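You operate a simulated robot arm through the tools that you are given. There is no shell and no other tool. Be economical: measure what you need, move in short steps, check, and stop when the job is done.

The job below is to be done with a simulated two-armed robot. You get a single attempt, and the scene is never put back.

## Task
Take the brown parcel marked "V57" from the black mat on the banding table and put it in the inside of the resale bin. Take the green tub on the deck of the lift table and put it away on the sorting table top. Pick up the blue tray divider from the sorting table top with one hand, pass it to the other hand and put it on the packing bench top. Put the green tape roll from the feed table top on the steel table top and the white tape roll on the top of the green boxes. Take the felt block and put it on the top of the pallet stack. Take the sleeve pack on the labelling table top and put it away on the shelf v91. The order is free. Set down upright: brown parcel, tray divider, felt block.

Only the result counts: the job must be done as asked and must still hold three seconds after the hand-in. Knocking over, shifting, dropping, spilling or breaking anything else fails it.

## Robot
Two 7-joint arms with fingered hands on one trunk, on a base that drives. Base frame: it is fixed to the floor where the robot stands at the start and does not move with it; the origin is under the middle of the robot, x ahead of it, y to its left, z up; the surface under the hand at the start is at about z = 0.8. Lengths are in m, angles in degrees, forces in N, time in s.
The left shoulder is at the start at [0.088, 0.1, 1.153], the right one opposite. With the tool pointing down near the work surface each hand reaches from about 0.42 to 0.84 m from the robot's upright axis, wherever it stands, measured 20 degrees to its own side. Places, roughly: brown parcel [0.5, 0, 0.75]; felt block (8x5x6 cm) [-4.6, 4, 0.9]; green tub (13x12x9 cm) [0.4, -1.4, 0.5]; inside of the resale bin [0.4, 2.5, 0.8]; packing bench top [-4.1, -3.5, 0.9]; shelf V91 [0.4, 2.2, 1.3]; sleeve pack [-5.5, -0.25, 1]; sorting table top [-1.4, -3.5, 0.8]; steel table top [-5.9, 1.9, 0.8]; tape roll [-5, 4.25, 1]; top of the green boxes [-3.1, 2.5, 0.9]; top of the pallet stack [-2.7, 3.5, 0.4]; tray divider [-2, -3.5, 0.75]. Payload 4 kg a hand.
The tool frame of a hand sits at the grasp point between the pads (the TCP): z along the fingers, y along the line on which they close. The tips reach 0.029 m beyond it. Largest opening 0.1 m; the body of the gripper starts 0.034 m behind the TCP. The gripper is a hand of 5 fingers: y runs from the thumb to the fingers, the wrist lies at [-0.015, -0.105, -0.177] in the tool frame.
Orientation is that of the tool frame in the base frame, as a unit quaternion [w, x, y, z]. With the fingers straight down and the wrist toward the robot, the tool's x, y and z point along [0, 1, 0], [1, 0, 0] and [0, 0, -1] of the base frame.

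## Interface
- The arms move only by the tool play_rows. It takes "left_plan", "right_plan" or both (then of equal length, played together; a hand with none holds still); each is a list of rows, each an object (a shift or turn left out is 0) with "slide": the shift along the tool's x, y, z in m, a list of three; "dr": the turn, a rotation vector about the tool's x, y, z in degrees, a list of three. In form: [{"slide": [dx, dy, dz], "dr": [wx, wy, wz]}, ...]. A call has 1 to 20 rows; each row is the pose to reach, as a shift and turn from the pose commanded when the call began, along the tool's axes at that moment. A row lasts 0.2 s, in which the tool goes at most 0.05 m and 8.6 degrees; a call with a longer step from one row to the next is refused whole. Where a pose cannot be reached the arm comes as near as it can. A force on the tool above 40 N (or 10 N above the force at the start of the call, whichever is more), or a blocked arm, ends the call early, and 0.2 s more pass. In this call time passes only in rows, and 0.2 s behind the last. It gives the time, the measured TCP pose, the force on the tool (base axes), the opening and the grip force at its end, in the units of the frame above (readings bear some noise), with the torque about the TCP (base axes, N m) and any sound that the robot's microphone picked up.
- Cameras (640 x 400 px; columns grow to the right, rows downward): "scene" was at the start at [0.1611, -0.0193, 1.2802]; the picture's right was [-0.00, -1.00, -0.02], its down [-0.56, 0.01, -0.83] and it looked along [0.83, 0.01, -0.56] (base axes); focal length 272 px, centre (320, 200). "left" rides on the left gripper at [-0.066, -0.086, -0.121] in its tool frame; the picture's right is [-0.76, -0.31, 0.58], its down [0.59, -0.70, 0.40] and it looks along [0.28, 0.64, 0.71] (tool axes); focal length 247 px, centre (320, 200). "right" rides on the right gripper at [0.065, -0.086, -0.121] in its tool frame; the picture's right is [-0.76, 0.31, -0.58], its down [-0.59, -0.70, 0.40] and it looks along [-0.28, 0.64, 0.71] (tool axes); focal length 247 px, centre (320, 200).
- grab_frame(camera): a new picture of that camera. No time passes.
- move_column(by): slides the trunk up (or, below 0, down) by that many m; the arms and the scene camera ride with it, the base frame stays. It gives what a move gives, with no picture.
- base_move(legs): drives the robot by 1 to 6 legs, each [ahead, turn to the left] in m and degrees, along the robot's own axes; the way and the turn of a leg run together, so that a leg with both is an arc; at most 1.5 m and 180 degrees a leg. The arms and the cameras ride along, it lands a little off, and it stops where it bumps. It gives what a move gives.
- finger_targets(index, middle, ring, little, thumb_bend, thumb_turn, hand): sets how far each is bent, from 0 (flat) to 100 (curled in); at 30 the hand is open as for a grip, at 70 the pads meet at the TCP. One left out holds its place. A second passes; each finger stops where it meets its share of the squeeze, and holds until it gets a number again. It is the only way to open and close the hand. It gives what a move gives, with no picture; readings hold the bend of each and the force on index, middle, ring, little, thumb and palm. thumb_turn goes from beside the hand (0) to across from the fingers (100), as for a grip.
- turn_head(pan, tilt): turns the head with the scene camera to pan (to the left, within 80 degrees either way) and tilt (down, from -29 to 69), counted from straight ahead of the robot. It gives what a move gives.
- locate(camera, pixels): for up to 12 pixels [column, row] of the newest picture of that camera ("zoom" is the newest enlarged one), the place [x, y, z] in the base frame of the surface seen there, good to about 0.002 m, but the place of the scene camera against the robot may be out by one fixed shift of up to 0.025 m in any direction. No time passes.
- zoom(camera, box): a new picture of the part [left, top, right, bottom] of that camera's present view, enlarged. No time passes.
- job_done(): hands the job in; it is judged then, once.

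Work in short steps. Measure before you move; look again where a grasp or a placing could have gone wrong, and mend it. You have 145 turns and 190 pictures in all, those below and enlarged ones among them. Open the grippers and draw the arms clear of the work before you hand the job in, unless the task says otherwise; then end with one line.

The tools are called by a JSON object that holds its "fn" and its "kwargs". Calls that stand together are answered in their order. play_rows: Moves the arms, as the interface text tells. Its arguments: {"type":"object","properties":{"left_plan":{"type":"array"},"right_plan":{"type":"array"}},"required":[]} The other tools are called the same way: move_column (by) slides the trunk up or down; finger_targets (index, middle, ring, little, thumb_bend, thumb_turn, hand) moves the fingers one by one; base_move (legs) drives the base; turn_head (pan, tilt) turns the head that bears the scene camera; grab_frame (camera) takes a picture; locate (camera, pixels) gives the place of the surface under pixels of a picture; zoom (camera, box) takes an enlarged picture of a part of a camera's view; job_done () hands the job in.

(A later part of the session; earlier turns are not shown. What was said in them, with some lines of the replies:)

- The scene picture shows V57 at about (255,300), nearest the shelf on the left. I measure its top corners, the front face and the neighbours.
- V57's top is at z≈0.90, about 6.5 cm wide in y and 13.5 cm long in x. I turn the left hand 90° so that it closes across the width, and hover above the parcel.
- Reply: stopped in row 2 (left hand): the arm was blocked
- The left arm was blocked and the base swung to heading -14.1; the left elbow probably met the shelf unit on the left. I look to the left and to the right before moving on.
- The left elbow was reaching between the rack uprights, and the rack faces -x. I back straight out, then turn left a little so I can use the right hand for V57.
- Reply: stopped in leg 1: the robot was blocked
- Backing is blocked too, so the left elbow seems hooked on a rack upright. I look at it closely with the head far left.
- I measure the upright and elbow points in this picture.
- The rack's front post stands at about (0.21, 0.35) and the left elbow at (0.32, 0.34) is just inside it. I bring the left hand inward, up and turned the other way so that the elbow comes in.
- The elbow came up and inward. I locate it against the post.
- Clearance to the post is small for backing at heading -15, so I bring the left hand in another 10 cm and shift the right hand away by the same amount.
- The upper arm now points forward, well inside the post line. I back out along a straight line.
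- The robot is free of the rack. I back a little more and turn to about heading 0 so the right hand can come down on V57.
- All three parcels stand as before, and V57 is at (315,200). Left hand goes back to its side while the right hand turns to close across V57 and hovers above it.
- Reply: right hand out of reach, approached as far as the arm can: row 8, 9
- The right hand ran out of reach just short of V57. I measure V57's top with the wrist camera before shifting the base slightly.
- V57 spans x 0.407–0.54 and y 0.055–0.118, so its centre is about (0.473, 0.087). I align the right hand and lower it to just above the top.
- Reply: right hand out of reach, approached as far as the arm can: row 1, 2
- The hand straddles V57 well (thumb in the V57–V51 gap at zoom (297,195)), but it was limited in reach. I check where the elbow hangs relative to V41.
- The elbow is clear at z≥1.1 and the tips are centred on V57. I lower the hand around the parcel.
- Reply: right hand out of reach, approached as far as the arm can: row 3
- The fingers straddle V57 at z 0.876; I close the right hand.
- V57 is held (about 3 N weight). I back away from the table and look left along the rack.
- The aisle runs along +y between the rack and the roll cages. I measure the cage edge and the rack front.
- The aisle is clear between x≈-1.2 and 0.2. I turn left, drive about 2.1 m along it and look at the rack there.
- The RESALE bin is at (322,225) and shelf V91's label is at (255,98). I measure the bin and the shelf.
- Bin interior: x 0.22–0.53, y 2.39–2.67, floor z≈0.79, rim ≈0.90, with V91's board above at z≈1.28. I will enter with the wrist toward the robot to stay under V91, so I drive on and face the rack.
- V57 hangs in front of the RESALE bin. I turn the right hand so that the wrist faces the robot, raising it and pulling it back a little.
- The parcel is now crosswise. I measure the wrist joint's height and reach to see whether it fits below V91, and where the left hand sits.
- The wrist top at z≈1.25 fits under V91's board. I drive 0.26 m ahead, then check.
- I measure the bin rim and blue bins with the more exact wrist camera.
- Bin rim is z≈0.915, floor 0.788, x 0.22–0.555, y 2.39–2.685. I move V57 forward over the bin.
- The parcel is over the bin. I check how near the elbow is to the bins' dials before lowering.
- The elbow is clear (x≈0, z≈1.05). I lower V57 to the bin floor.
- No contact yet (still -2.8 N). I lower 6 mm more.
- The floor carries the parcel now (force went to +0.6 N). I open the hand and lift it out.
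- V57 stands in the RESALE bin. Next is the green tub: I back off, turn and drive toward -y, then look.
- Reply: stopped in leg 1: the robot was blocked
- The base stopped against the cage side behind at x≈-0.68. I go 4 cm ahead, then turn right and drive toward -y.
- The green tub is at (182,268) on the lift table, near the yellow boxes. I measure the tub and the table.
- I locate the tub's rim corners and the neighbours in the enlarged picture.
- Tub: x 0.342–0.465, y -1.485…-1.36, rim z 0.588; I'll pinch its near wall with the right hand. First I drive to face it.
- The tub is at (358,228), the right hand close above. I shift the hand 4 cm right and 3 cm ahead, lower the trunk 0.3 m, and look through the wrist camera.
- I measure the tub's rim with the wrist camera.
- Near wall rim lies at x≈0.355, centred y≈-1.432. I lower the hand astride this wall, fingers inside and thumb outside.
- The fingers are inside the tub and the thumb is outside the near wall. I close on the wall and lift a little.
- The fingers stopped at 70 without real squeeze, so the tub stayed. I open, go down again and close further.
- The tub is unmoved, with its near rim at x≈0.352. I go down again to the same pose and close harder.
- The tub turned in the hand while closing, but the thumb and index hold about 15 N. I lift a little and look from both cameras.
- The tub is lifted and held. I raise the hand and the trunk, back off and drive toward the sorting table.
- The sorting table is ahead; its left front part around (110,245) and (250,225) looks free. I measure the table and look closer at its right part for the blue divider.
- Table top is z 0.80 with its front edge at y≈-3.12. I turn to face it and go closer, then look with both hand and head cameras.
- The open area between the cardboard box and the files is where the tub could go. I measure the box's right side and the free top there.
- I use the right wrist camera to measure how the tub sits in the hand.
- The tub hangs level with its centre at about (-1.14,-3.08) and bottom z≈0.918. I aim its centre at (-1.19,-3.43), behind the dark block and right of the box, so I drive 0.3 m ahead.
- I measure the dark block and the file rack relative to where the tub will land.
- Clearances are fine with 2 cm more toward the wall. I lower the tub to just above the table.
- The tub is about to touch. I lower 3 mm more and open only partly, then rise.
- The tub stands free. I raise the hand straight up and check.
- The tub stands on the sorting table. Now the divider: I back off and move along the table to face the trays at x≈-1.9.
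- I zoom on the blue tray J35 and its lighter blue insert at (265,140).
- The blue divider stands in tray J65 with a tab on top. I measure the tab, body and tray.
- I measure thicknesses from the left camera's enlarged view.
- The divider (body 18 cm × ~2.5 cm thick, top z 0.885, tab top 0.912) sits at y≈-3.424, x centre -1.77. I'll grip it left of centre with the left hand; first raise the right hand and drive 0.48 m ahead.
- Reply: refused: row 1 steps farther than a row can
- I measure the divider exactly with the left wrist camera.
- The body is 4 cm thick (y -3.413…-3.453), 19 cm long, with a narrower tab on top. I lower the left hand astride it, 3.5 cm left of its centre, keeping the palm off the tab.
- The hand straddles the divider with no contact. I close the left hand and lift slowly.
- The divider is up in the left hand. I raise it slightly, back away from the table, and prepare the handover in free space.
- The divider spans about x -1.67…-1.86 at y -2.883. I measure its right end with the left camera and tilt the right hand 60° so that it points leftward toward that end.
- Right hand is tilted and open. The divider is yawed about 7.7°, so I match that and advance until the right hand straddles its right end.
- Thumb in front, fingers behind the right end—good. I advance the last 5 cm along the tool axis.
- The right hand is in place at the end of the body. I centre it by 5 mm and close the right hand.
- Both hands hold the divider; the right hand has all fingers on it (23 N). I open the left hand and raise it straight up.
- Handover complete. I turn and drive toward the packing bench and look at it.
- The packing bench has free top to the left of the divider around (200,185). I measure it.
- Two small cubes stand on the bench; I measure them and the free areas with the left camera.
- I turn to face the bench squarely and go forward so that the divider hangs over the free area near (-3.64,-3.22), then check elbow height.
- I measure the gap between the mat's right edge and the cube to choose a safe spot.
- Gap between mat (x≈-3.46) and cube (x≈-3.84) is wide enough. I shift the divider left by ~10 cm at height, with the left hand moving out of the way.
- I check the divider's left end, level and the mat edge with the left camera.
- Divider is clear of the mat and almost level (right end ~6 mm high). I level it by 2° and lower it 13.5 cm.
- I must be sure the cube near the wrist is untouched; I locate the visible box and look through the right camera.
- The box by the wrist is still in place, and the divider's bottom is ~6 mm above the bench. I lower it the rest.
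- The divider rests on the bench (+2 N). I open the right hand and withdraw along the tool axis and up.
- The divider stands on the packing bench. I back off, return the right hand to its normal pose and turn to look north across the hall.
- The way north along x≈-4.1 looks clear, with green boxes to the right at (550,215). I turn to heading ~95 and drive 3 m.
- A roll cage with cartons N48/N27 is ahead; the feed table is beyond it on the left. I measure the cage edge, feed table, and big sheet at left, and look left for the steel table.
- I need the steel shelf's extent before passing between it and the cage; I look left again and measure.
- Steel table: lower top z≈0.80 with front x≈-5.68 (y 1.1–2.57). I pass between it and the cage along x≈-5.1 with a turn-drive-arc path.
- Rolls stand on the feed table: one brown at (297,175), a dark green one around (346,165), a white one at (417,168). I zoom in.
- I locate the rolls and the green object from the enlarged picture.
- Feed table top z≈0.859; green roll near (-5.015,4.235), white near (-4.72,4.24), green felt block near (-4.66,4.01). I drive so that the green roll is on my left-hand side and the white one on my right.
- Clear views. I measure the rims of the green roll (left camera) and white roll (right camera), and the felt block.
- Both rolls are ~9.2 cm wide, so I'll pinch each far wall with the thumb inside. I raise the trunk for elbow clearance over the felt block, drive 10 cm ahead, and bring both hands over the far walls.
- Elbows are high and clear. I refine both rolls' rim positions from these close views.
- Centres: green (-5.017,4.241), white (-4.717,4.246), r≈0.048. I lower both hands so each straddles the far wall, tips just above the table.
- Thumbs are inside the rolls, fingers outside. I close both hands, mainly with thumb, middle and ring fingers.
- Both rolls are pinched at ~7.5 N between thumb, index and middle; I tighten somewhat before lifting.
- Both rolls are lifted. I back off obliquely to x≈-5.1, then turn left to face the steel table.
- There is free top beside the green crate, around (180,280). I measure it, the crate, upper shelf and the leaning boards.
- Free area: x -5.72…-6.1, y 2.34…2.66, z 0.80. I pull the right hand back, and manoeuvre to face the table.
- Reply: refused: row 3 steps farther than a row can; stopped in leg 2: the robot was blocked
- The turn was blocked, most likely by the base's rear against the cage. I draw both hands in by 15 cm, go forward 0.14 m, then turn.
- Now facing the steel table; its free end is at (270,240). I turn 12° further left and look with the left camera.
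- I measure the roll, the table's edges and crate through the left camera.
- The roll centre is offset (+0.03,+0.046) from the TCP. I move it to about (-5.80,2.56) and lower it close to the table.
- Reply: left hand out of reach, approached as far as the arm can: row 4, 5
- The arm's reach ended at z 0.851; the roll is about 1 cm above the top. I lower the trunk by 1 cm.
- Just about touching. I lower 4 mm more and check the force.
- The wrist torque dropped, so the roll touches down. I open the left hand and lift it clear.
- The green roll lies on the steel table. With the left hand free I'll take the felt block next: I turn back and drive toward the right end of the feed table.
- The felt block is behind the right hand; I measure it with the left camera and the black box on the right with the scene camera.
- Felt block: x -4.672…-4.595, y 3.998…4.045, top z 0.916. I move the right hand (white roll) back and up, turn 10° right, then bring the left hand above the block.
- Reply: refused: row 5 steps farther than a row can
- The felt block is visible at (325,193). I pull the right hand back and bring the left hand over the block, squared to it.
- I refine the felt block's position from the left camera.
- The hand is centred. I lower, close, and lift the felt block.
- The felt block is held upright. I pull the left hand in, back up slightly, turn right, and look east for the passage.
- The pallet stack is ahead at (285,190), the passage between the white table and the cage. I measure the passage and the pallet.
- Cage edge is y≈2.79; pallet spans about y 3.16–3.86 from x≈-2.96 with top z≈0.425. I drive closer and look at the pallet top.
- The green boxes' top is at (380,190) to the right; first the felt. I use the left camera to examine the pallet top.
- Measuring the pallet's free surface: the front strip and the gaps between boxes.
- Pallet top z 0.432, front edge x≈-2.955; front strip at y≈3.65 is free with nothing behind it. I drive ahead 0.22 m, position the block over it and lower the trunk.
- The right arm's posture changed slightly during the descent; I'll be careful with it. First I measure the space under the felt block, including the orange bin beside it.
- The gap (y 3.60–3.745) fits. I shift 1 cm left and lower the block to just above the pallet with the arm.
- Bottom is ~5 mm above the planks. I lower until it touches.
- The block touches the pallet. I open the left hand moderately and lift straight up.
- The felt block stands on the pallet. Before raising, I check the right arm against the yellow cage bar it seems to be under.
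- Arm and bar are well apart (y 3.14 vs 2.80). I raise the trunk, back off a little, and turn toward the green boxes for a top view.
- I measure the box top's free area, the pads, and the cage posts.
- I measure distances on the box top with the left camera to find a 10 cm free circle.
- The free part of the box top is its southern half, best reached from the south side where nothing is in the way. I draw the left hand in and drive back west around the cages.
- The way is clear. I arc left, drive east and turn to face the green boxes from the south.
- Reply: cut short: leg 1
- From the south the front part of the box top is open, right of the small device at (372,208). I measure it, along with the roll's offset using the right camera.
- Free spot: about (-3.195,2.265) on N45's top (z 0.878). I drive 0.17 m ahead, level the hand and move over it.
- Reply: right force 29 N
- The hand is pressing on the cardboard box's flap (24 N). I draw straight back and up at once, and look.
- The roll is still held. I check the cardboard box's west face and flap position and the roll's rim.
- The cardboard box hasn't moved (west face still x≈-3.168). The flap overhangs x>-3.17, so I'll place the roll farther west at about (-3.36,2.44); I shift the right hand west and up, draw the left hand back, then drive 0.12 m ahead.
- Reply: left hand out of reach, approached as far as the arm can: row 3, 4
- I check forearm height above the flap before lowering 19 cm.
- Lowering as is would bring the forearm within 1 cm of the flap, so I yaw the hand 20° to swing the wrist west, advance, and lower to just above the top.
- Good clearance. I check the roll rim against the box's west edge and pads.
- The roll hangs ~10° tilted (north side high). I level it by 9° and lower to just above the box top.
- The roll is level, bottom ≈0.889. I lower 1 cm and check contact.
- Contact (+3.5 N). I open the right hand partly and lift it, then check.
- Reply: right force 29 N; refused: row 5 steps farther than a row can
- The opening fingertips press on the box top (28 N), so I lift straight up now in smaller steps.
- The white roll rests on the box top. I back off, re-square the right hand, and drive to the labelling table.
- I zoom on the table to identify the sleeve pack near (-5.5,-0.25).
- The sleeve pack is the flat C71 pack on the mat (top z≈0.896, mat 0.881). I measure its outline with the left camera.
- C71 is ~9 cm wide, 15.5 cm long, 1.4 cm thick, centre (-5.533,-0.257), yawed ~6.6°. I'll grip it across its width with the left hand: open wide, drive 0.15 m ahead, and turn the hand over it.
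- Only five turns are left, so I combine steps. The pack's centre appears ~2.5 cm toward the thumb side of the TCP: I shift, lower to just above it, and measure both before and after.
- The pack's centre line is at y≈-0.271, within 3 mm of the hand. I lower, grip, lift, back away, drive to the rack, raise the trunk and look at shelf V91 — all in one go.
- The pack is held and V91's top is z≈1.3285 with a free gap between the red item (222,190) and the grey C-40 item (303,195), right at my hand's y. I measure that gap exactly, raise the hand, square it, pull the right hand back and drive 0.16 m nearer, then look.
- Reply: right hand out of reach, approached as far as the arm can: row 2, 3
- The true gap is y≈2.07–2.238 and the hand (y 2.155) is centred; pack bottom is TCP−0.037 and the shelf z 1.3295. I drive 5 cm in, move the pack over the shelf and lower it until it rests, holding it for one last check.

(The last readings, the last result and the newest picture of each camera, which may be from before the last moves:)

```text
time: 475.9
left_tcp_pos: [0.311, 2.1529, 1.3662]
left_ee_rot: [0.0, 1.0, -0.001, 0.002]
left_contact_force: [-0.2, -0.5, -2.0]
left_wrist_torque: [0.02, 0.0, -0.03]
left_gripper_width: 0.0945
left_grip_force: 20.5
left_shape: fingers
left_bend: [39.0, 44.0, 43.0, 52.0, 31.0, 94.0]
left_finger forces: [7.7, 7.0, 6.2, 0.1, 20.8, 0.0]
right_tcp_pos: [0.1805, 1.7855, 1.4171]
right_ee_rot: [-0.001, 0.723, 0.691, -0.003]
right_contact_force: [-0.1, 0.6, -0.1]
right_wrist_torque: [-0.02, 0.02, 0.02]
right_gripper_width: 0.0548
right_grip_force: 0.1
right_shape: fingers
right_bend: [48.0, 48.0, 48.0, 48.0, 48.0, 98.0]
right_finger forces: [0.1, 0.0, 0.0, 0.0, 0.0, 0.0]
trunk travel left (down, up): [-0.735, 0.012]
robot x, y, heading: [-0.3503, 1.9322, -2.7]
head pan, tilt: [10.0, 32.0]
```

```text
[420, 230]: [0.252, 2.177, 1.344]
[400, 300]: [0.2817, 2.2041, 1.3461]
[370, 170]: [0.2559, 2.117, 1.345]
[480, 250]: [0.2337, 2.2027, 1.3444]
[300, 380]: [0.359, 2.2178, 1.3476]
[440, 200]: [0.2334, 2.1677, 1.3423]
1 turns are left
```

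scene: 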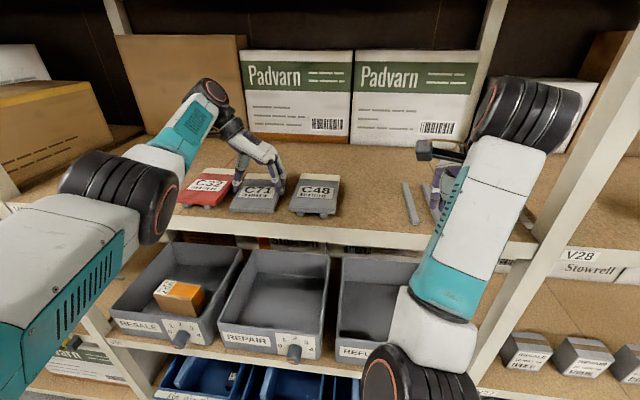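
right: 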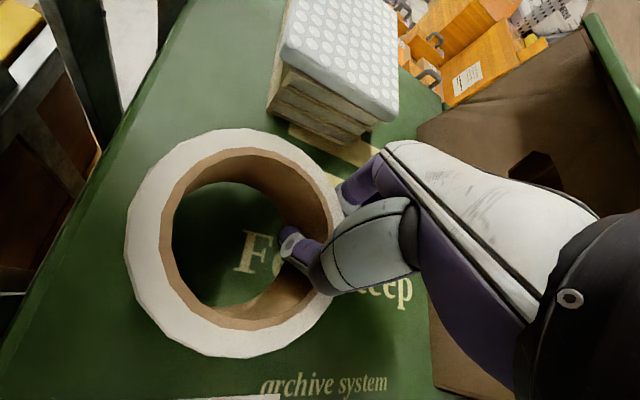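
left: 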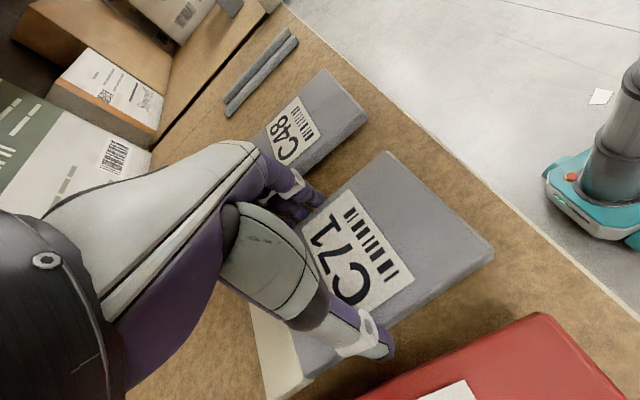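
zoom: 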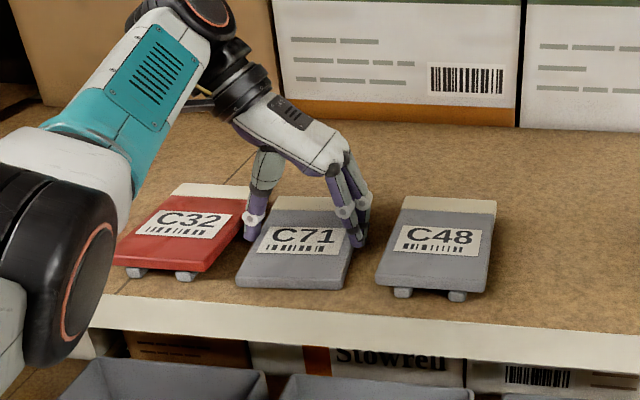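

C71 sits squarely between C32 and C48, level and within 2 mm of the shelf. I set it down fully, open the hand gently, lift out, back away and hand the job in.

{"fn": "play_rows", "kwargs": {"left_plan": [{"slide": [0, 0, 0.002]}]}}

{"fn": "finger_targets", "kwargs": {"hand": "left", "index": 28, "middle": 28, "ring": 28, "little": 28, "thumb_bend": 27}}

{"fn": "play_rows", "kwargs": {"left_plan": [{"slide": [0, 0, -0.02]}, {"slide": [0, 0, -0.05]}, {"slide": [0, 0, -0.08]}, {"slide": [0, 0, -0.11]}, {"slide": [-0.04, 0, -0.11]}, {"slide": [-0.08, 0, -0.11]}, {"slide": [-0.12, 0, -0.11]}]}}

{"fn": "base_move", "kwargs": {"legs": [[-0.25, 0]]}}

{"fn": "finger_targets", "kwargs": {"hand": "right", "index": 30, "middle": 30, "ring": 30, "little": 30, "thumb_bend": 30}}

{"fn": "job_done", "kwargs": {}}

```text
time: 476.3
left_tcp_pos: [0.3112, 2.1522, 1.365]
left_ee_rot: [0.001, 1.0, -0.001, 0.003]
left_contact_force: [-0.6, -0.5, -0.2]
left_wrist_torque: [-0.05, 0.07, 0.01]
left_gripper_width: 0.0943
left_grip_force: 20.5
left_shape: fingers
left_bend: [39.0, 44.0, 43.0, 52.0, 31.0, 94.0]
left_finger forces: [8.2, 7.2, 6.2, 0.0, 20.8, 0.0]
right_tcp_pos: [0.1808, 1.7857, 1.4181]
right_ee_rot: [-0.001, 0.722, 0.692, -0.001]
right_contact_force: [0.1, 0.2, -0.2]
right_wrist_torque: [-0.01, 0.02, 0.01]
right_gripper_width: 0.055
right_grip_force: 0.0
right_shape: fingers
right_bend: [48.0, 48.0, 48.0, 48.0, 48.0, 98.0]
right_finger forces: [0.0, 0.1, 0.0, 0.1, 0.0, 0.0]
trunk travel left (down, up): [-0.735, 0.012]
robot x, y, heading: [-0.3498, 1.9335, -2.4]
head pan, tilt: [10.0, 32.0]
```

```text
time: 477.3
left_tcp_pos: [0.3099, 2.1523, 1.365]
left_ee_rot: [0.0, 1.0, -0.001, 0.002]
left_contact_force: [-1.2, 0.4, 0.3]
left_wrist_torque: [0.01, -0.01, 0.0]
left_gripper_width: 0.1028
left_grip_force: 0.5
left_shape: fingers
left_bend: [28.0, 28.0, 28.0, 28.0, 27.0, 98.0]
left_finger forces: [0.0, 0.0, 0.1, 0.0, 0.1, 0.0]
right_tcp_pos: [0.1794, 1.7863, 1.4171]
right_ee_rot: [-0.001, 0.722, 0.692, -0.002]
right_contact_force: [-0.2, -0.1, 0.0]
right_wrist_torque: [0.04, 0.0, -0.03]
right_gripper_width: 0.0548
right_grip_force: 0.1
right_shape: fingers
right_bend: [48.0, 48.0, 48.0, 48.0, 48.0, 98.0]
right_finger forces: [0.0, 0.0, 0.0, 0.0, 0.0, 0.0]
trunk travel left (down, up): [-0.735, 0.012]
robot x, y, heading: [-0.3487, 1.9344, -2.6]
head pan, tilt: [10.0, 32.0]
```

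```text
time: 478.9
left_tcp_pos: [0.1882, 2.1551, 1.4741]
left_ee_rot: [0.001, 1.0, -0.001, 0.002]
left_contact_force: [0.1, 0.5, 0.4]
left_wrist_torque: [-0.04, 0.01, 0.03]
left_gripper_width: 0.1028
left_grip_force: 0.0
left_shape: fingers
left_bend: [28.0, 28.0, 28.0, 28.0, 27.0, 98.0]
left_finger forces: [0.0, 0.0, 0.0, 0.1, 0.1, 0.1]
left hand out of reach, approached as far as the arm can: row 4
right_tcp_pos: [0.1789, 1.787, 1.4181]
right_ee_rot: [0.0, 0.722, 0.692, -0.001]
right_contact_force: [0.3, -0.3, 0.0]
right_wrist_torque: [-0.03, 0.01, 0.03]
right_gripper_width: 0.0549
right_grip_force: 0.0
right_shape: fingers
right_bend: [48.0, 48.0, 48.0, 48.0, 48.0, 98.0]
right_finger forces: [0.0, 0.0, 0.0, 0.1, 0.0, 0.1]
trunk travel left (down, up): [-0.735, 0.012]
robot x, y, heading: [-0.3459, 1.9347, -2.5]
head pan, tilt: [10.0, 32.0]
```

```text
time: 480.8
left_tcp_pos: [-0.0593, 2.1648, 1.474]
left_ee_rot: [0.0, 1.0, 0.0, 0.003]
left_contact_force: [-0.2, -0.2, -0.5]
left_wrist_torque: [0.02, -0.02, -0.04]
left_gripper_width: 0.1028
left_grip_force: 0.1
left_shape: fingers
left_bend: [28.0, 28.0, 28.0, 28.0, 27.0, 98.0]
left_finger forces: [0.0, 0.0, 0.1, 0.1, 0.0, 0.0]
right_tcp_pos: [-0.0699, 1.7962, 1.4166]
right_ee_rot: [-0.002, 0.722, 0.692, -0.001]
right_contact_force: [0.2, 0.4, 0.4]
right_wrist_torque: [-0.01, 0.01, 0.02]
right_gripper_width: 0.055
right_grip_force: 0.1
right_shape: fingers
right_bend: [48.0, 48.0, 48.0, 48.0, 48.0, 98.0]
right_finger forces: [0.0, 0.1, 0.0, 0.1, 0.1, 0.0]
trunk travel left (down, up): [-0.735, 0.012]
robot x, y, heading: [-0.597, 1.9478, -2.4]
head pan, tilt: [10.0, 32.0]
```

```text
time: 481.8
left_tcp_pos: [-0.0591, 2.1645, 1.4751]
left_ee_rot: [-0.001, 1.0, 0.0, 0.003]
left_contact_force: [0.5, -0.3, -0.9]
left_wrist_torque: [0.0, 0.01, -0.01]
left_gripper_width: 0.1028
left_grip_force: 0.1
left_shape: fingers
left_bend: [28.0, 28.0, 28.0, 28.0, 27.0, 98.0]
left_finger forces: [0.0, 0.0, 0.0, 0.1, 0.0, 0.1]
right_tcp_pos: [-0.0681, 1.7962, 1.4164]
right_ee_rot: [-0.001, 0.722, 0.691, -0.001]
right_contact_force: [-0.1, 0.7, 0.7]
right_wrist_torque: [-0.03, 0.0, -0.02]
right_gripper_width: 0.0982
right_grip_force: 0.1
right_shape: fingers
right_bend: [30.0, 30.0, 30.0, 30.0, 30.0, 98.0]
right_finger forces: [0.0, 0.0, 0.0, 0.0, 0.0, 0.2]
trunk travel left (down, up): [-0.735, 0.012]
robot x, y, heading: [-0.5955, 1.946, -2.6]
head pan, tilt: [10.0, 32.0]
```

```text
The job is handed in.
```

All seven items are at their destinations and the job is handed in, with both hands open and clear; I took no picture of the sleeve pack after letting go of it, and four contacts along the way (left arm at the rack, base against two roll cages, right hand on a carton flap) showed no visible damage, though I did not re-measure the rack contents or the cages.
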